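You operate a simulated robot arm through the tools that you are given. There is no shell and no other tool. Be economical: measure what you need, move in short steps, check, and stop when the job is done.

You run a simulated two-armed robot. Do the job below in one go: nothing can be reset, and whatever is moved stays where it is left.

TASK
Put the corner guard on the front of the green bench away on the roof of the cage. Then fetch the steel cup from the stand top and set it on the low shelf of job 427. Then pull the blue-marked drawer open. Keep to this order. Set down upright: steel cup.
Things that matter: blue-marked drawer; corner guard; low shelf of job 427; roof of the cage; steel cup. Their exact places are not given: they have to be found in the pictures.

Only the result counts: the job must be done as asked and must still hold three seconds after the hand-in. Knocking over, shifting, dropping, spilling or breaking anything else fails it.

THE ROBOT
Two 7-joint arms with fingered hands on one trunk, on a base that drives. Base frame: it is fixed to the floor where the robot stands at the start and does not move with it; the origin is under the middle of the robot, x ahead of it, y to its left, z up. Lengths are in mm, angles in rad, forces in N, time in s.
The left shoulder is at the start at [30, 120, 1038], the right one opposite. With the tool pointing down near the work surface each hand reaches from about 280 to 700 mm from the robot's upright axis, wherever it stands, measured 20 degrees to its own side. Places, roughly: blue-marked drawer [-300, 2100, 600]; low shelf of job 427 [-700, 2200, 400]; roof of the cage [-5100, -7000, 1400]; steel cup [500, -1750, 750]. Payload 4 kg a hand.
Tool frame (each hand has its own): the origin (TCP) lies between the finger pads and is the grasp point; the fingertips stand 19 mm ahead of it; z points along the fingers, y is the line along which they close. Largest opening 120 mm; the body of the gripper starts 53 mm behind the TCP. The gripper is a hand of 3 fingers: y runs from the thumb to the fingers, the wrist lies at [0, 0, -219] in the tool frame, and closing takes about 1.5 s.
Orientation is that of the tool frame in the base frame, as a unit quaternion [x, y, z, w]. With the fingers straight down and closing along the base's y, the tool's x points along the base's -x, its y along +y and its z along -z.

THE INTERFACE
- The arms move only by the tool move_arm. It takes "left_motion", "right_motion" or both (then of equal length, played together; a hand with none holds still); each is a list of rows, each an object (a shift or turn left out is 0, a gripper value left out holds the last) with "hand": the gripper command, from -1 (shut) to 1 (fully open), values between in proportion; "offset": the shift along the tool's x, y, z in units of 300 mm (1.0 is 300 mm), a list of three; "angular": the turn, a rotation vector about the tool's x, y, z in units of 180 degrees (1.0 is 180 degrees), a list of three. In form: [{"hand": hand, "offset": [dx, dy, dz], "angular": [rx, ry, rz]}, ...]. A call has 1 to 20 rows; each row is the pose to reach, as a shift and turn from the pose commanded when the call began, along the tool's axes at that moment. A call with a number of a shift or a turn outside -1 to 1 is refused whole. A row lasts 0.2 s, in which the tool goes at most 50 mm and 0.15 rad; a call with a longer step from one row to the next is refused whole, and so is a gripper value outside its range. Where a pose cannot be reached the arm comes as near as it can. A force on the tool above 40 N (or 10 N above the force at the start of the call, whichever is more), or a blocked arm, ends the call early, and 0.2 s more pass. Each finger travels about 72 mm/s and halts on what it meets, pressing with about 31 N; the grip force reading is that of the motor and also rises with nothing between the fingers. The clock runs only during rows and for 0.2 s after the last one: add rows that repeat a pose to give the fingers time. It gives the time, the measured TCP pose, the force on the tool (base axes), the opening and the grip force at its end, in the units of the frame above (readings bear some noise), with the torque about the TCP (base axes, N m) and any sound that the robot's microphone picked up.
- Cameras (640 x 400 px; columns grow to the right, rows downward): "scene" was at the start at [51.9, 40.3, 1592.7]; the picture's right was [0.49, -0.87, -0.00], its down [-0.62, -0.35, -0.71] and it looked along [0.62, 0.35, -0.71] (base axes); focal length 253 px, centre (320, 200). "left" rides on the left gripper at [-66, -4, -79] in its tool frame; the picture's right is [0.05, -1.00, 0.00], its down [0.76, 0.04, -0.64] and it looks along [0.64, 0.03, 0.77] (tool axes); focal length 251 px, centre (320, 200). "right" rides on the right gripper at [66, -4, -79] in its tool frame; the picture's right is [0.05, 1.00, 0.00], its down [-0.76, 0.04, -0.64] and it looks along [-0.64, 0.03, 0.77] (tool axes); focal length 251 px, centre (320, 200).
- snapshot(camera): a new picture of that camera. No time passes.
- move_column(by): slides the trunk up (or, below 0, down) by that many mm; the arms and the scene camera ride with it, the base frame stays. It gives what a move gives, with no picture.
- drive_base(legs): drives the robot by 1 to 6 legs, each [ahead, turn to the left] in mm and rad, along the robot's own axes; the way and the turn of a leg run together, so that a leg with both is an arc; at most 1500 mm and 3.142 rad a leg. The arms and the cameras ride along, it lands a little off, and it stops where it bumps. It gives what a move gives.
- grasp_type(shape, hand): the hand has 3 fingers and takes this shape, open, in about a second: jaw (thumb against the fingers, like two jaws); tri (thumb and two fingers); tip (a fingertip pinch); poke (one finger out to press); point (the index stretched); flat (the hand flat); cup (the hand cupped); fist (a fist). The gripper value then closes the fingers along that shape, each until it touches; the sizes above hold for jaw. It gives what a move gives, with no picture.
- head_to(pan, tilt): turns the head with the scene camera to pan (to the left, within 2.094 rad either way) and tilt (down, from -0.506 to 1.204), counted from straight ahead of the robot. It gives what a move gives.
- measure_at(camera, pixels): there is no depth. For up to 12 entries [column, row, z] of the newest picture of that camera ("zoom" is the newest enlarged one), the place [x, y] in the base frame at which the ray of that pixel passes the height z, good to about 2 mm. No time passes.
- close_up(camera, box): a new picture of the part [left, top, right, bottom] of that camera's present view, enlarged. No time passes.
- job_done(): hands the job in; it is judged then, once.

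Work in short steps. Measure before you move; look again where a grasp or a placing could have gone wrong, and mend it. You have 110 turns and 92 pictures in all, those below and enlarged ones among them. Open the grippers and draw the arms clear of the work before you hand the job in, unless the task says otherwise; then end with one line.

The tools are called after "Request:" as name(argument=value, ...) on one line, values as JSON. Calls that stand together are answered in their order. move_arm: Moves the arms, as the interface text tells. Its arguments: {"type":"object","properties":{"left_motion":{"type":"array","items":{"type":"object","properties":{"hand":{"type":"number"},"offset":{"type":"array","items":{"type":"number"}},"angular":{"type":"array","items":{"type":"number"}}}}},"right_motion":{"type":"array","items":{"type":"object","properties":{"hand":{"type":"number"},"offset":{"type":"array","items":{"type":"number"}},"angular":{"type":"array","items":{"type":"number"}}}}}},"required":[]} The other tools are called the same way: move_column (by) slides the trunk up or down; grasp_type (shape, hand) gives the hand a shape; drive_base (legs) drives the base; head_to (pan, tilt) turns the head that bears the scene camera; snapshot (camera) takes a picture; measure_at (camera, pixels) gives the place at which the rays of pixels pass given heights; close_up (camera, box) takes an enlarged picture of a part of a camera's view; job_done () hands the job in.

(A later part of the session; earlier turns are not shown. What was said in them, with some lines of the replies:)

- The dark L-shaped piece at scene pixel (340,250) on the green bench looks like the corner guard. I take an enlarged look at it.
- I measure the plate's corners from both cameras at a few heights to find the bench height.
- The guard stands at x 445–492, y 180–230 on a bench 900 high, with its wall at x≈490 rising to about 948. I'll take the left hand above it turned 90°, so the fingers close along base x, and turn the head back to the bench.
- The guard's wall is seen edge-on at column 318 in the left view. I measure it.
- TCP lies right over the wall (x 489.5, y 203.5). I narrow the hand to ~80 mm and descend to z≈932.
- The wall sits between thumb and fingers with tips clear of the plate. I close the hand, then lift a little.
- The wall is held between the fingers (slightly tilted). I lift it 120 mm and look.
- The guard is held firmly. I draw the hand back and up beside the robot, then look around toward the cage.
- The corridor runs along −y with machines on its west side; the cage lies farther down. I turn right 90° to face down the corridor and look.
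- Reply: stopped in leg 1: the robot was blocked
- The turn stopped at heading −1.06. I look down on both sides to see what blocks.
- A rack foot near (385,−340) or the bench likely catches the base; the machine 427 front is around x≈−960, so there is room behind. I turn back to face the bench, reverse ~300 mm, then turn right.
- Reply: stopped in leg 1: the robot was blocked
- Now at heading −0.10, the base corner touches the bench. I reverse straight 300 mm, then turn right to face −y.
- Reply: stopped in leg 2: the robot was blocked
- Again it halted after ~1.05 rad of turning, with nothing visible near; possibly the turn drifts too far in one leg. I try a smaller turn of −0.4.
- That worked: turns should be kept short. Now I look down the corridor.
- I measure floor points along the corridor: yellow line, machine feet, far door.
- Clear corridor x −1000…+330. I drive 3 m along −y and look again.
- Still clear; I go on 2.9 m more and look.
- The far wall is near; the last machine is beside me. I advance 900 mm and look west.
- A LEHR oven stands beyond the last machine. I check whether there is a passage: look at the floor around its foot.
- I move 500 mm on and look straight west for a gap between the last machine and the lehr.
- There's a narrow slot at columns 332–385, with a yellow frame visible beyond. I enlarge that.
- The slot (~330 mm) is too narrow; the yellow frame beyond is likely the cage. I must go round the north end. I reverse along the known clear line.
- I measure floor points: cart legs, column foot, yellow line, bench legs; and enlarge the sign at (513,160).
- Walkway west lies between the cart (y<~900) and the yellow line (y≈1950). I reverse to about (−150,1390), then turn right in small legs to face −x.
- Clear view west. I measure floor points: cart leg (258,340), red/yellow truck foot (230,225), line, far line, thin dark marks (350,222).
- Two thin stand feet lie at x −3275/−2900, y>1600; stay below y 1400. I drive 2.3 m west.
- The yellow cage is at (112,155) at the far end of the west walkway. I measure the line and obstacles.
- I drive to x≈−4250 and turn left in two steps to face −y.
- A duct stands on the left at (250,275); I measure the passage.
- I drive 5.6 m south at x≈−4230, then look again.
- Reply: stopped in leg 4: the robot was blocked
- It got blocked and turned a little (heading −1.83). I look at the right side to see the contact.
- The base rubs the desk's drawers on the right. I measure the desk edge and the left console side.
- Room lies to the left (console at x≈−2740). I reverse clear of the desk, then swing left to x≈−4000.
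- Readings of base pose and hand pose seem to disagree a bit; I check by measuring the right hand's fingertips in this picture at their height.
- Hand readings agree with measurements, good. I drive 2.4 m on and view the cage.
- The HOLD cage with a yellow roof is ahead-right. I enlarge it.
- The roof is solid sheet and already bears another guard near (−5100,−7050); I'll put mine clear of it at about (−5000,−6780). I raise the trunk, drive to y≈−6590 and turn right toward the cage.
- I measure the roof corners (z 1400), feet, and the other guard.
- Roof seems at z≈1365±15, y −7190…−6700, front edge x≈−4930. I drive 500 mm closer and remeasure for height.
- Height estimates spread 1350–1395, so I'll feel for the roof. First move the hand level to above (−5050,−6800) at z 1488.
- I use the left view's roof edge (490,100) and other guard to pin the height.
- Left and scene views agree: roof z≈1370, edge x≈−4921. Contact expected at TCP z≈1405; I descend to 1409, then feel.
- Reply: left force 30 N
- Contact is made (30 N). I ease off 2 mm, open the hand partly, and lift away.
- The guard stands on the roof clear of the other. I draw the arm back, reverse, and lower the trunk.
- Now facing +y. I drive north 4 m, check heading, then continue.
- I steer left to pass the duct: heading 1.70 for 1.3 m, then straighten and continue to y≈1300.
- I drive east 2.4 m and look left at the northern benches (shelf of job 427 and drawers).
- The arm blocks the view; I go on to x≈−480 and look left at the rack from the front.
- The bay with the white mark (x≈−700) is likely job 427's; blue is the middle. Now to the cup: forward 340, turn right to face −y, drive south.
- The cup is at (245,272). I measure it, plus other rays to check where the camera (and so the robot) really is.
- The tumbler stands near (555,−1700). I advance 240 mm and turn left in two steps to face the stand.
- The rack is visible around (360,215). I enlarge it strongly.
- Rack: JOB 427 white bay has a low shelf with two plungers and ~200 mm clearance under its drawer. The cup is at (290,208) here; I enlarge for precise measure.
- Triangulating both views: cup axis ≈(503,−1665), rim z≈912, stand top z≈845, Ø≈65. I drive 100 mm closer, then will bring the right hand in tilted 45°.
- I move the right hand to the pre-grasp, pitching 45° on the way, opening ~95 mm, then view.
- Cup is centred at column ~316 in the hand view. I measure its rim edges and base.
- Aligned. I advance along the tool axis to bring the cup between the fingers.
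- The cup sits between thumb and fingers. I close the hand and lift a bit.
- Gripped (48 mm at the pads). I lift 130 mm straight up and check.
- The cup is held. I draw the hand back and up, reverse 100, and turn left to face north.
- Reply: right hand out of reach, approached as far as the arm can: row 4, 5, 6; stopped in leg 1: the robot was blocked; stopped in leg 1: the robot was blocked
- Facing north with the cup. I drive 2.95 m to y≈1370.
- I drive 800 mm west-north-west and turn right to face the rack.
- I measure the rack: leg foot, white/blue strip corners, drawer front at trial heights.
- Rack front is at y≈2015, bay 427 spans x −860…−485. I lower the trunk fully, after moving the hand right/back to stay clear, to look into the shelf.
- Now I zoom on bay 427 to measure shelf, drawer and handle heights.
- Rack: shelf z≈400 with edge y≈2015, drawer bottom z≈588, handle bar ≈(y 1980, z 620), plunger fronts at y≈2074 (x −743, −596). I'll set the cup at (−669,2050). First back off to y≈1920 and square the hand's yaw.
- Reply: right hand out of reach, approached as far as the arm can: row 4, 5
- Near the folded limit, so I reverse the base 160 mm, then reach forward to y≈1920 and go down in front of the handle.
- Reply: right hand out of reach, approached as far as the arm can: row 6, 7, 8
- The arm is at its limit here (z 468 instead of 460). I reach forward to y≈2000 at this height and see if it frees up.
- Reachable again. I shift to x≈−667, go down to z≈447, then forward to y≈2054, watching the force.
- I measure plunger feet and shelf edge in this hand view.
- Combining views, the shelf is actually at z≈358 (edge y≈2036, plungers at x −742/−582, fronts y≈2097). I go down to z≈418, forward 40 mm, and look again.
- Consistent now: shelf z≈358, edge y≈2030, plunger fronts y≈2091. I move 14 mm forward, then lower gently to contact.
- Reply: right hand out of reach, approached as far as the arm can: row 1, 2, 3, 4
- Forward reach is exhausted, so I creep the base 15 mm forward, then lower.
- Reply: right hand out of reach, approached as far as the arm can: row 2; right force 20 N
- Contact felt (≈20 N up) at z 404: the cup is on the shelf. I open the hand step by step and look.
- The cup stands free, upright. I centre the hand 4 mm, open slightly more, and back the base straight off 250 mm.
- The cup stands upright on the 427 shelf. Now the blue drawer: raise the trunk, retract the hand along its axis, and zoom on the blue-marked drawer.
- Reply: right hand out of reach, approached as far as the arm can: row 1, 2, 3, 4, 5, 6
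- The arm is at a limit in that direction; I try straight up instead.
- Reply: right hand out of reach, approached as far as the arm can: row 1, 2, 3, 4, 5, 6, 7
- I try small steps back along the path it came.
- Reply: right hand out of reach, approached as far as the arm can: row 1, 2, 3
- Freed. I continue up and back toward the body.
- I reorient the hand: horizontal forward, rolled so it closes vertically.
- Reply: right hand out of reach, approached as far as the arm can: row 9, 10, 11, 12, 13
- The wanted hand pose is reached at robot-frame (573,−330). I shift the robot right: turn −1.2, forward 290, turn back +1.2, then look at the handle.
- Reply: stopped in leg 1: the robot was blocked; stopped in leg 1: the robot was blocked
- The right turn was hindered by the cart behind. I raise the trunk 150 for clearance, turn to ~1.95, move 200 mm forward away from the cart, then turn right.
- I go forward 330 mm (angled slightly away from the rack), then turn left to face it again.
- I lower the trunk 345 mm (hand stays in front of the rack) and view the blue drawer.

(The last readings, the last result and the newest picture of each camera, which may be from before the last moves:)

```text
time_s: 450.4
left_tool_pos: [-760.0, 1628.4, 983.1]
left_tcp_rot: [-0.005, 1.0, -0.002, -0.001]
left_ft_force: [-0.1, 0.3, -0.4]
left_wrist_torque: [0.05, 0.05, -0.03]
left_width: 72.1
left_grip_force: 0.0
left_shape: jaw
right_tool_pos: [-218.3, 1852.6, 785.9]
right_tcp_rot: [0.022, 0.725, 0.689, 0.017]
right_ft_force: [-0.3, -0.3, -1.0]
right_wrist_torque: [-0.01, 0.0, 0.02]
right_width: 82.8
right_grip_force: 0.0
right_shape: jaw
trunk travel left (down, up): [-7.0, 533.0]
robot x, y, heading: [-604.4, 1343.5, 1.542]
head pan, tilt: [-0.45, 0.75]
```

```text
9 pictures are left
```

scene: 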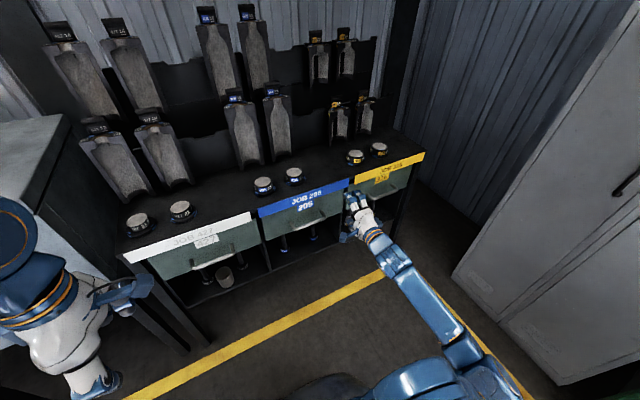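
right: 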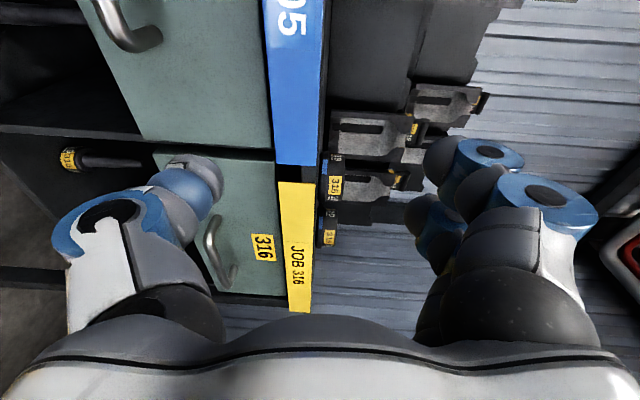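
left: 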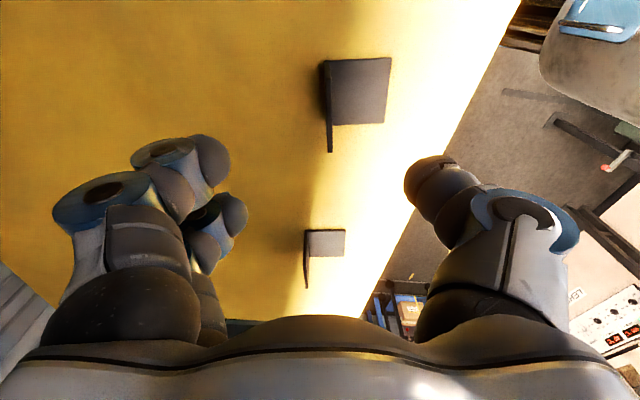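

I zoom on the blue handle in the scene for measuring.

Request:
close_up(camera="scene", box=[250, 170, 378, 250])

```text
5.00 times, centred on (314, 210) of scene
```

zoom: 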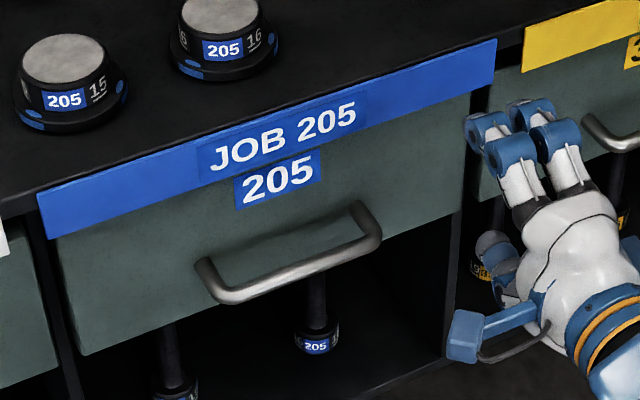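

Request:
measure_at(camera="zoom", pixels=[[368, 248, 590], [368, 248, 620], [368, 248, 650], [218, 293, 590], [218, 293, 620], [218, 293, 650], [60, 240, 700], [488, 82, 700], [450, 205, 590]])

Request:
measure_at(camera="right", pixels=[[122, 40, 590], [122, 40, 620], [122, 40, 650], [108, 15, 590], [108, 15, 620], [108, 15, 650]])

```text
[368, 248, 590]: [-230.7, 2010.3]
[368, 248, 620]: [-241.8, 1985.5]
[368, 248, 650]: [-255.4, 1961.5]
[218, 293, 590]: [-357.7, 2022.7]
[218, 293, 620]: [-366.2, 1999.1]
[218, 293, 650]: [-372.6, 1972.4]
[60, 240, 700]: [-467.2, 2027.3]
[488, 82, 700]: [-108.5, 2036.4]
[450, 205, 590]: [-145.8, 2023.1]
```

```text
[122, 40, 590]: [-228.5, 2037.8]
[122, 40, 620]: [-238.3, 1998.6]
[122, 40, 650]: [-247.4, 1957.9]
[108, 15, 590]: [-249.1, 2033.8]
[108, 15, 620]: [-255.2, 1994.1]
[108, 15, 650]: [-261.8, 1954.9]
```

Handle bar ≈ z 640, y 1968, x −370…−250 (centre −310). I move the hand to (−310,1902,640) in front of it and look.

Request:
move_arm(right_motion=[{"hand": 0.3, "offset": [0.063, -0.096, 0.035]}, {"offset": [0.125, -0.192, 0.07]}, {"offset": [0.188, -0.289, 0.105]}, {"offset": [0.25, -0.385, 0.14]}, {"offset": [0.313, -0.481, 0.175]}, {"offset": [0.313, -0.481, 0.175]}])

Request:
snapshot(camera="right")

```text
time_s: 451.8
left_tool_pos: [-761.3, 1628.5, 983.4]
left_tcp_rot: [-0.004, 1.0, -0.002, -0.001]
left_ft_force: [-0.4, 0.6, -0.5]
left_wrist_torque: [0.01, 0.01, 0.01]
left_width: 71.9
left_grip_force: 0.0
left_shape: jaw
right_tool_pos: [-215.4, 1900.6, 684.3]
right_tcp_rot: [-0.002, 0.736, 0.677, -0.007]
right_ft_force: [0.1, 0.4, 0.5]
right_wrist_torque: [0.0, -0.02, 0.01]
right_width: 78.7
right_grip_force: 0.0
right_shape: jaw
right hand out of reach, approached as far as the arm can: row 1, 2, 3, 4, 5, 6
trunk travel left (down, up): [-7.0, 533.0]
robot x, y, heading: [-601.0, 1343.3, 1.541]
head pan, tilt: [-0.45, 0.75]
```

```text
7 pictures are left
```

right: 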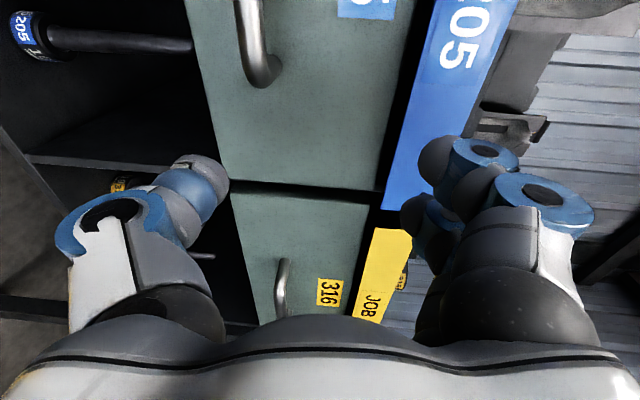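

The arm can't go further left in this pose. I reverse 90 mm, turn left 0.17 so the hand lands before the handle, and lower the hand 44 mm.

Request:
drive_base(legs=[[-90, 0]])

Request:
drive_base(legs=[[0, 0.17]])

Request:
move_arm(right_motion=[{"offset": [0, -0.03, 0.002]}, {"offset": [0, -0.06, 0.005]}, {"offset": [0, -0.1, 0.008]}, {"offset": [0, -0.147, 0.012]}, {"offset": [0, -0.147, 0.012]}])

```text
time_s: 452.9
left_tool_pos: [-763.7, 1535.6, 983.0]
left_tcp_rot: [-0.004, 1.0, -0.001, -0.002]
left_ft_force: [1.2, -0.7, -0.7]
left_wrist_torque: [0.0, -0.01, -0.02]
left_width: 72.0
left_grip_force: 0.1
left_shape: jaw
right_tool_pos: [-218.8, 1808.2, 684.2]
right_tcp_rot: [-0.001, 0.736, 0.677, -0.007]
right_ft_force: [0.2, 0.6, 0.6]
right_wrist_torque: [-0.02, 0.02, 0.03]
right_width: 78.3
right_grip_force: 0.0
right_shape: jaw
trunk travel left (down, up): [-7.0, 533.0]
robot x, y, heading: [-603.8, 1251.1, 1.54]
head pan, tilt: [-0.45, 0.75]
```

```text
time_s: 454.0
left_tool_pos: [-811.5, 1504.1, 982.7]
left_tcp_rot: [-0.091, 0.996, -0.002, -0.001]
left_ft_force: [-0.3, -0.1, 0.2]
left_wrist_torque: [-0.02, 0.0, 0.0]
left_width: 72.0
left_grip_force: 0.1
left_shape: jaw
right_tool_pos: [-319.0, 1866.4, 685.2]
right_tcp_rot: [-0.068, 0.734, 0.672, -0.069]
right_ft_force: [1.1, -0.8, 0.9]
right_wrist_torque: [0.01, -0.03, 0.01]
right_width: 78.7
right_grip_force: 0.0
right_shape: jaw
trunk travel left (down, up): [-7.0, 533.0]
robot x, y, heading: [-599.3, 1251.1, 1.712]
head pan, tilt: [-0.45, 0.75]
```

```text
time_s: 455.2
left_tool_pos: [-811.1, 1504.1, 982.6]
left_tcp_rot: [-0.09, 0.996, -0.002, -0.001]
left_ft_force: [-0.5, 0.6, 0.1]
left_wrist_torque: [0.0, -0.02, 0.04]
left_width: 71.9
left_grip_force: 0.1
left_shape: jaw
right_tool_pos: [-307.6, 1865.2, 645.3]
right_tcp_rot: [-0.072, 0.735, 0.671, -0.072]
right_ft_force: [0.1, 0.1, -0.1]
right_wrist_torque: [0.0, 0.02, 0.02]
right_width: 78.6
right_grip_force: 0.0
right_shape: jaw
right hand out of reach, approached as far as the arm can: row 2, 3, 4, 5
trunk travel left (down, up): [-7.0, 533.0]
robot x, y, heading: [-597.1, 1249.5, 1.706]
head pan, tilt: [-0.45, 0.75]
```

Hand now at (−308,1865,645), ~100 mm before the bar. I look through the hand camera.

Request:
snapshot(camera="right")

```text
6 pictures are left
```

right: 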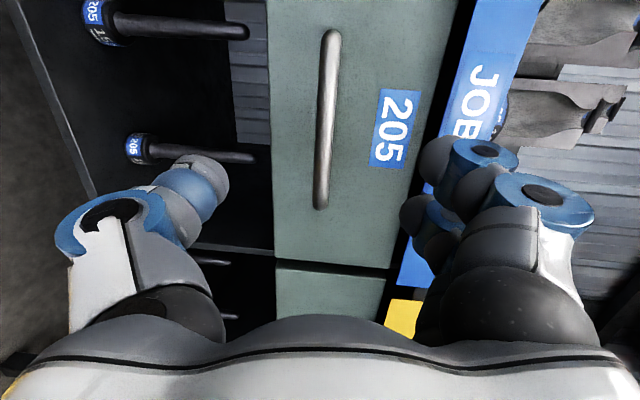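

The bar (col 325, rows 30–208) is in the plane between thumb and fingers and straight ahead. I advance ~95 mm along the tool axis with the arm.

Request:
move_arm(right_motion=[{"offset": [0, 0, 0.08]}, {"offset": [0, 0, 0.16]}, {"offset": [0, 0, 0.23]}, {"offset": [0, 0, 0.28]}, {"offset": [0, 0, 0.32]}, {"offset": [0, 0, 0.32]}])

```text
time_s: 456.6
left_tool_pos: [-810.5, 1504.0, 982.2]
left_tcp_rot: [-0.09, 0.996, -0.001, 0.0]
left_ft_force: [-0.7, -0.4, 0.6]
left_wrist_torque: [0.02, -0.01, 0.03]
left_width: 72.0
left_grip_force: 0.1
left_shape: jaw
right_tool_pos: [-325.2, 1961.4, 638.0]
right_tcp_rot: [-0.07, 0.734, 0.672, -0.07]
right_ft_force: [0.3, 0.6, 0.3]
right_wrist_torque: [-0.05, 0.02, 0.01]
right_width: 78.4
right_grip_force: 0.0
right_shape: jaw
right hand out of reach, approached as far as the arm can: row 2
trunk travel left (down, up): [-7.0, 533.0]
robot x, y, heading: [-593.7, 1252.1, 1.712]
head pan, tilt: [-0.45, 0.75]
```

At (−325,1961,638), no contact. I check the hand view before closing.

Request:
snapshot(camera="right")

```text
5 pictures are left
```

right: 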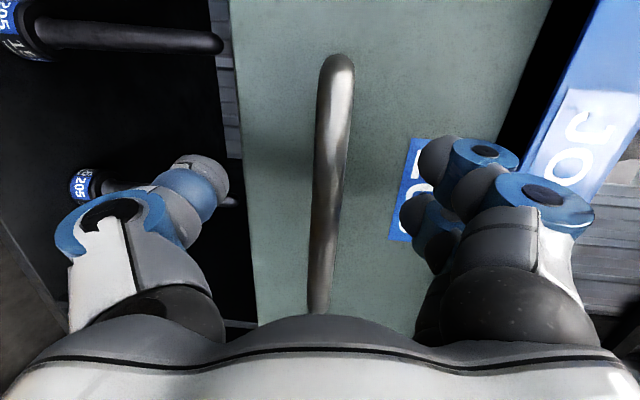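

The bar passes right at the TCP. I close the hand.

Request:
move_arm(right_motion=[{"hand": -1}, {}, {}, {}, {}, {}, {}, {}])

```text
time_s: 458.4
left_tool_pos: [-811.2, 1504.0, 982.9]
left_tcp_rot: [-0.09, 0.996, -0.002, 0.0]
left_ft_force: [-0.6, -0.3, 0.2]
left_wrist_torque: [0.02, -0.01, -0.02]
left_width: 72.2
left_grip_force: 0.1
left_shape: jaw
right_tool_pos: [-325.6, 1961.3, 637.0]
right_tcp_rot: [-0.07, 0.734, 0.671, -0.071]
right_ft_force: [-0.1, 0.7, 2.8]
right_wrist_torque: [0.04, 0.0, 0.04]
right_width: 7.6
right_grip_force: 31.0
right_shape: jaw
trunk travel left (down, up): [-7.0, 533.0]
robot x, y, heading: [-597.2, 1249.5, 1.71]
head pan, tilt: [-0.45, 0.75]
```

The bar is gripped (7.6 mm). I pull straight back (−y) 120 mm with the arm.

Request:
move_arm(right_motion=[{"offset": [0.008, -0.0035, -0.039]}, {"offset": [0.016, -0.007, -0.078]}, {"offset": [0.024, -0.0105, -0.117]}, {"offset": [0.032, -0.014, -0.156]}, {"offset": [0.039, -0.0175, -0.195]}, {"offset": [0.047, -0.021, -0.235]}, {"offset": [0.055, -0.0245, -0.274]}, {"offset": [0.063, -0.028, -0.313]}, {"offset": [0.071, -0.0315, -0.352]}, {"offset": [0.079, -0.035, -0.391]}, {"offset": [0.079, -0.035, -0.391]}])

```text
time_s: 460.8
left_tool_pos: [-811.2, 1505.0, 984.1]
left_tcp_rot: [-0.09, 0.996, -0.001, -0.001]
left_ft_force: [0.2, 0.7, 0.6]
left_wrist_torque: [-0.02, -0.02, 0.03]
left_width: 72.1
left_grip_force: 0.1
left_shape: jaw
right_tool_pos: [-307.8, 1840.5, 646.6]
right_tcp_rot: [-0.073, 0.735, 0.67, -0.073]
right_ft_force: [-0.1, 0.3, 0.5]
right_wrist_torque: [0.0, 0.03, 0.0]
right_width: 5.3
right_grip_force: 30.8
right_shape: jaw
right hand out of reach, approached as far as the arm can: row 2, 3, 4, 5, 6, 7, 8, 9, 10, 11
trunk travel left (down, up): [-7.0, 533.0]
robot x, y, heading: [-595.1, 1250.3, 1.714]
head pan, tilt: [-0.45, 0.75]
```

I check whether the drawer came along.

Request:
close_up(camera="scene", box=[200, 160, 440, 310])

```text
2.67 times, centred on (320, 235) of scene
```

zoom: 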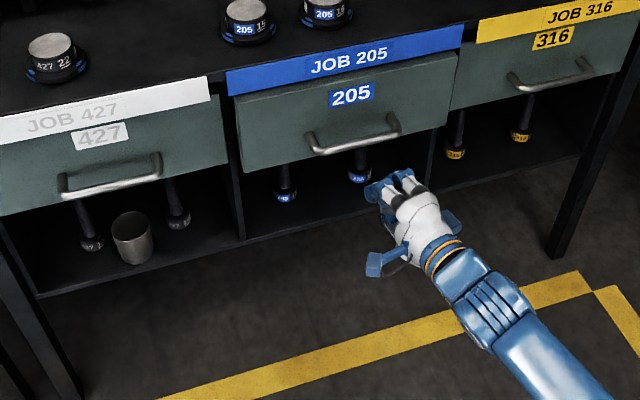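

The drawer came out partly, then the bar slipped off as the arm hit its limit. I measure the bar's new place.

Request:
measure_at(camera="zoom", pixels=[[322, 152, 640], [396, 132, 640], [358, 143, 640], [358, 143, 632], [66, 193, 640], [158, 174, 640]])

```text
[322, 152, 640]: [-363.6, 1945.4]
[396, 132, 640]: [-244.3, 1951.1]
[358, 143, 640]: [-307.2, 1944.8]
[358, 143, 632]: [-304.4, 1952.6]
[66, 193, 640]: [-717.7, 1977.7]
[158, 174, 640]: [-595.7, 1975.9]
```

Bar now at y≈1940 (opened ~30 mm). I open the hand, drive 90 mm forward to straddle it, go a bit deeper past the bar, and grip again.

Request:
move_arm(right_motion=[{"hand": 0.3}, {}, {}, {}, {}])

Request:
drive_base(legs=[[90, 0]])

Request:
move_arm(right_motion=[{"offset": [-0.006, -0.011, 0.03]}, {"offset": [-0.011, -0.022, 0.058]}, {"offset": [-0.011, -0.022, 0.058]}])

Request:
snapshot(camera="right")

```text
time_s: 462.0
left_tool_pos: [-810.1, 1503.4, 982.8]
left_tcp_rot: [-0.09, 0.996, -0.002, -0.001]
left_ft_force: [-0.6, -0.3, 0.4]
left_wrist_torque: [0.02, -0.03, 0.01]
left_width: 71.9
left_grip_force: 0.2
left_shape: jaw
right_tool_pos: [-308.2, 1840.7, 646.1]
right_tcp_rot: [-0.073, 0.736, 0.669, -0.073]
right_ft_force: [0.0, -0.8, 0.2]
right_wrist_torque: [0.03, -0.03, -0.03]
right_width: 78.1
right_grip_force: 0.0
right_shape: jaw
trunk travel left (down, up): [-7.0, 533.0]
robot x, y, heading: [-596.6, 1251.0, 1.71]
head pan, tilt: [-0.45, 0.75]
```

```text
time_s: 463.1
left_tool_pos: [-823.9, 1597.2, 983.2]
left_tcp_rot: [-0.091, 0.996, -0.003, -0.001]
left_ft_force: [0.0, 0.6, 0.7]
left_wrist_torque: [0.0, 0.0, 0.03]
left_width: 72.0
left_grip_force: 0.0
left_shape: jaw
right_tool_pos: [-320.4, 1933.3, 645.2]
right_tcp_rot: [-0.072, 0.736, 0.669, -0.074]
right_ft_force: [-0.5, 0.9, 0.0]
right_wrist_torque: [0.0, -0.02, 0.0]
right_width: 77.9
right_grip_force: 0.1
right_shape: jaw
trunk travel left (down, up): [-7.0, 533.0]
robot x, y, heading: [-612.4, 1340.1, 1.709]
head pan, tilt: [-0.45, 0.75]
```

```text
time_s: 463.9
left_tool_pos: [-824.1, 1596.5, 982.8]
left_tcp_rot: [-0.091, 0.996, -0.002, 0.0]
left_ft_force: [-0.7, 0.3, 0.0]
left_wrist_torque: [-0.01, 0.0, 0.01]
left_width: 72.0
left_grip_force: 0.1
left_shape: jaw
right_tool_pos: [-320.1, 1949.5, 637.1]
right_tcp_rot: [-0.073, 0.736, 0.669, -0.075]
right_ft_force: [0.3, 0.0, 0.1]
right_wrist_torque: [0.02, -0.02, 0.03]
right_width: 77.9
right_grip_force: 0.1
right_shape: jaw
trunk travel left (down, up): [-7.0, 533.0]
robot x, y, heading: [-612.0, 1339.7, 1.711]
head pan, tilt: [-0.45, 0.75]
```

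```text
3 pictures are left
```

right: 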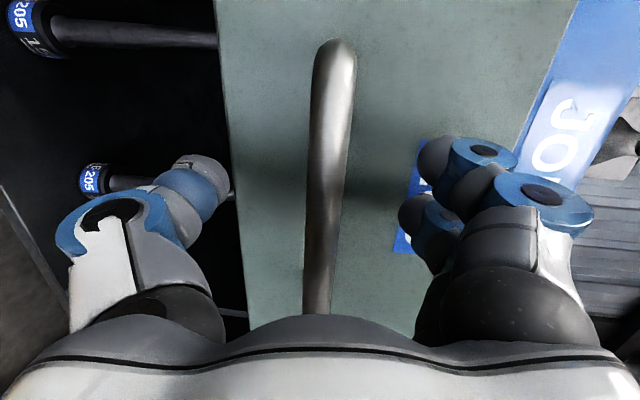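

The bar is inside the fingers, slightly behind the tips. I close, then reverse the base 60 mm.

Request:
move_arm(right_motion=[{"hand": -1}, {}, {}, {}, {}, {}, {}, {}])

Request:
drive_base(legs=[[-60, 0]])

```text
time_s: 465.7
left_tool_pos: [-823.1, 1597.0, 981.4]
left_tcp_rot: [-0.091, 0.996, -0.003, -0.001]
left_ft_force: [-0.6, -0.3, 0.9]
left_wrist_torque: [0.0, 0.03, 0.03]
left_width: 71.8
left_grip_force: 0.1
left_shape: jaw
right_tool_pos: [-320.0, 1950.3, 636.4]
right_tcp_rot: [-0.073, 0.736, 0.669, -0.075]
right_ft_force: [0.1, 1.5, -7.1]
right_wrist_torque: [0.1, 0.02, 0.06]
right_width: 1.7
right_grip_force: 30.8
right_shape: jaw
trunk travel left (down, up): [-7.0, 533.0]
robot x, y, heading: [-610.7, 1341.1, 1.715]
head pan, tilt: [-0.45, 0.75]
```

```text
time_s: 466.7
left_tool_pos: [-815.1, 1535.0, 982.0]
left_tcp_rot: [-0.091, 0.996, -0.002, -0.001]
left_ft_force: [0.5, 0.9, -0.3]
left_wrist_torque: [0.01, 0.0, 0.01]
left_width: 72.2
left_grip_force: 0.0
left_shape: jaw
right_tool_pos: [-312.8, 1887.6, 638.4]
right_tcp_rot: [-0.074, 0.736, 0.669, -0.074]
right_ft_force: [-0.9, -1.8, -1.5]
right_wrist_torque: [0.02, 0.0, -0.06]
right_width: 1.2
right_grip_force: 31.0
right_shape: jaw
trunk travel left (down, up): [-7.0, 533.0]
robot x, y, heading: [-602.2, 1282.4, 1.706]
head pan, tilt: [-0.45, 0.75]
```

The fingertips have closed behind the bar, caging it. I reverse another 85 mm.

Request:
drive_base(legs=[[-85, 0]])

Request:
close_up(camera="scene", box=[200, 160, 440, 310])

```text
time_s: 467.8
left_tool_pos: [-803.1, 1449.6, 982.2]
left_tcp_rot: [-0.09, 0.996, -0.002, -0.001]
left_ft_force: [0.4, -1.0, 0.1]
left_wrist_torque: [0.01, -0.01, -0.02]
left_width: 72.1
left_grip_force: 0.1
left_shape: jaw
right_tool_pos: [-300.0, 1804.0, 638.0]
right_tcp_rot: [-0.074, 0.737, 0.668, -0.073]
right_ft_force: [-1.3, -1.4, -1.3]
right_wrist_torque: [0.03, -0.03, -0.05]
right_width: 1.2
right_grip_force: 31.1
right_shape: jaw
trunk travel left (down, up): [-7.0, 533.0]
robot x, y, heading: [-593.5, 1198.8, 1.71]
head pan, tilt: [-0.45, 0.75]
```

```text
2.67 times, centred on (320, 235) of scene
```

zoom: 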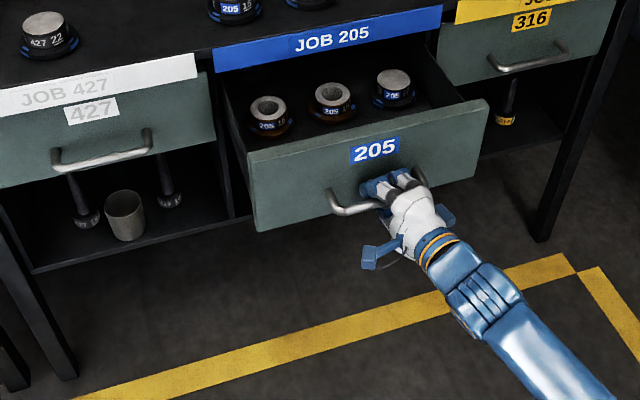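

The drawer is open about 175 mm, contents standing. I pull 20 mm more, still clear of the cart, then release.

Request:
drive_base(legs=[[-20, 0]])

Request:
move_arm(right_motion=[{"hand": -0.5}, {"hand": 0}, {"hand": 0.3}, {}, {}, {}, {}])

```text
time_s: 468.6
left_tool_pos: [-800.7, 1430.3, 983.3]
left_tcp_rot: [-0.09, 0.996, -0.002, -0.001]
left_ft_force: [0.7, -0.6, -0.1]
left_wrist_torque: [0.01, -0.01, 0.0]
left_width: 71.9
left_grip_force: 0.1
left_shape: jaw
right_tool_pos: [-297.1, 1782.9, 636.2]
right_tcp_rot: [-0.074, 0.737, 0.668, -0.075]
right_ft_force: [-0.5, -1.6, 0.1]
right_wrist_torque: [0.06, -0.01, -0.06]
right_width: 1.1
right_grip_force: 31.1
right_shape: jaw
trunk travel left (down, up): [-7.0, 533.0]
robot x, y, heading: [-587.7, 1173.9, 1.713]
head pan, tilt: [-0.45, 0.75]
```

```text
time_s: 470.2
left_tool_pos: [-799.3, 1430.4, 982.9]
left_tcp_rot: [-0.09, 0.996, -0.002, -0.001]
left_ft_force: [0.2, 0.6, -0.3]
left_wrist_torque: [-0.03, -0.01, 0.01]
left_width: 72.0
left_grip_force: 0.0
left_shape: jaw
right_tool_pos: [-297.0, 1783.4, 636.7]
right_tcp_rot: [-0.074, 0.736, 0.669, -0.075]
right_ft_force: [-0.7, -1.7, 0.3]
right_wrist_torque: [0.0, 0.0, -0.05]
right_width: 76.9
right_grip_force: 0.0
right_shape: jaw
trunk travel left (down, up): [-7.0, 533.0]
robot x, y, heading: [-589.6, 1177.0, 1.713]
head pan, tilt: [-0.45, 0.75]
```

Hand is open. I draw it straight back off the bar with the arm in small steps.

Request:
move_arm(right_motion=[{"offset": [0.008, -0.0035, -0.039]}, {"offset": [0.016, -0.007, -0.078]}, {"offset": [0.024, -0.0105, -0.117]}, {"offset": [0.032, -0.014, -0.156]}, {"offset": [0.039, -0.0175, -0.195]}, {"offset": [0.047, -0.021, -0.235]}, {"offset": [0.047, -0.021, -0.235]}])

```text
time_s: 471.8
left_tool_pos: [-801.0, 1431.3, 983.1]
left_tcp_rot: [-0.09, 0.996, -0.002, 0.0]
left_ft_force: [-0.7, -0.4, -0.4]
left_wrist_torque: [-0.02, -0.01, 0.0]
left_width: 71.7
left_grip_force: 0.0
left_shape: jaw
right_tool_pos: [-294.9, 1711.1, 638.8]
right_tcp_rot: [-0.074, 0.737, 0.668, -0.074]
right_ft_force: [0.3, 0.0, -0.3]
right_wrist_torque: [0.02, 0.02, -0.02]
right_width: 77.3
right_grip_force: 0.1
right_shape: jaw
trunk travel left (down, up): [-7.0, 533.0]
robot x, y, heading: [-585.2, 1175.3, 1.709]
head pan, tilt: [-0.45, 0.75]
```

The hand is clear (y 1711, bar ≈1768). One final look at rack, cup and drawer.

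Request:
close_up(camera="scene", box=[180, 150, 460, 325])

```text
2.29 times, centred on (320, 238) of scene
5 turns are left
```

zoom: 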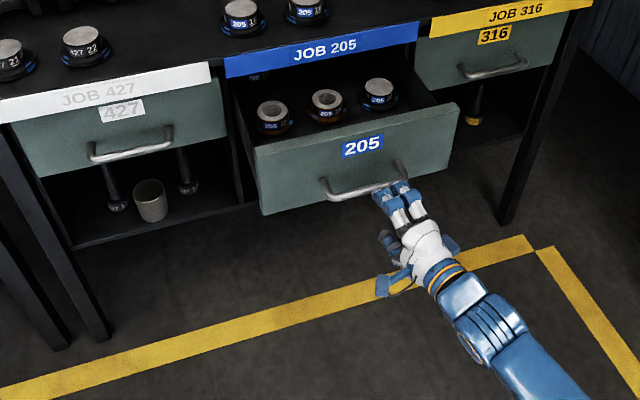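

The drawer stands open, the cup upright on the 427 shelf. I back the hand 30 mm more and hand in.

Request:
move_arm(right_motion=[{"offset": [0.008, -0.0035, -0.039]}, {"offset": [0.016, -0.007, -0.078]}, {"offset": [0.02, -0.009, -0.1]}, {"offset": [0.02, -0.009, -0.1]}])

```text
time_s: 472.8
left_tool_pos: [-800.2, 1431.0, 983.1]
left_tcp_rot: [-0.091, 0.996, -0.002, -0.001]
left_ft_force: [0.5, -0.4, 0.2]
left_wrist_torque: [0.0, 0.03, 0.01]
left_width: 72.0
left_grip_force: 0.0
left_shape: jaw
right_tool_pos: [-296.2, 1679.4, 638.4]
right_tcp_rot: [-0.073, 0.737, 0.668, -0.074]
right_ft_force: [-0.7, 0.4, 0.6]
right_wrist_torque: [0.02, -0.02, -0.03]
right_width: 77.8
right_grip_force: 0.1
right_shape: jaw
trunk travel left (down, up): [-7.0, 533.0]
robot x, y, heading: [-586.7, 1179.4, 1.714]
head pan, tilt: [-0.45, 0.75]
4 turns are left
```

Both hands are open and clear, so I hand the job in.

Request:
job_done()

```text
The job is handed in.
```

I did all three parts in the order asked and handed the job in; no verdict on it has come back. The corner guard is on the roof of the cage, the steel cup is upright on the low shelf of job 427, and the blue-marked drawer is open by roughly 195 mm. On the way the base rubbed a desk by the west wall and was stopped once by what was probably the steel cart near the rack; I saw nothing fallen, but I did not check afterwards whether either had moved.
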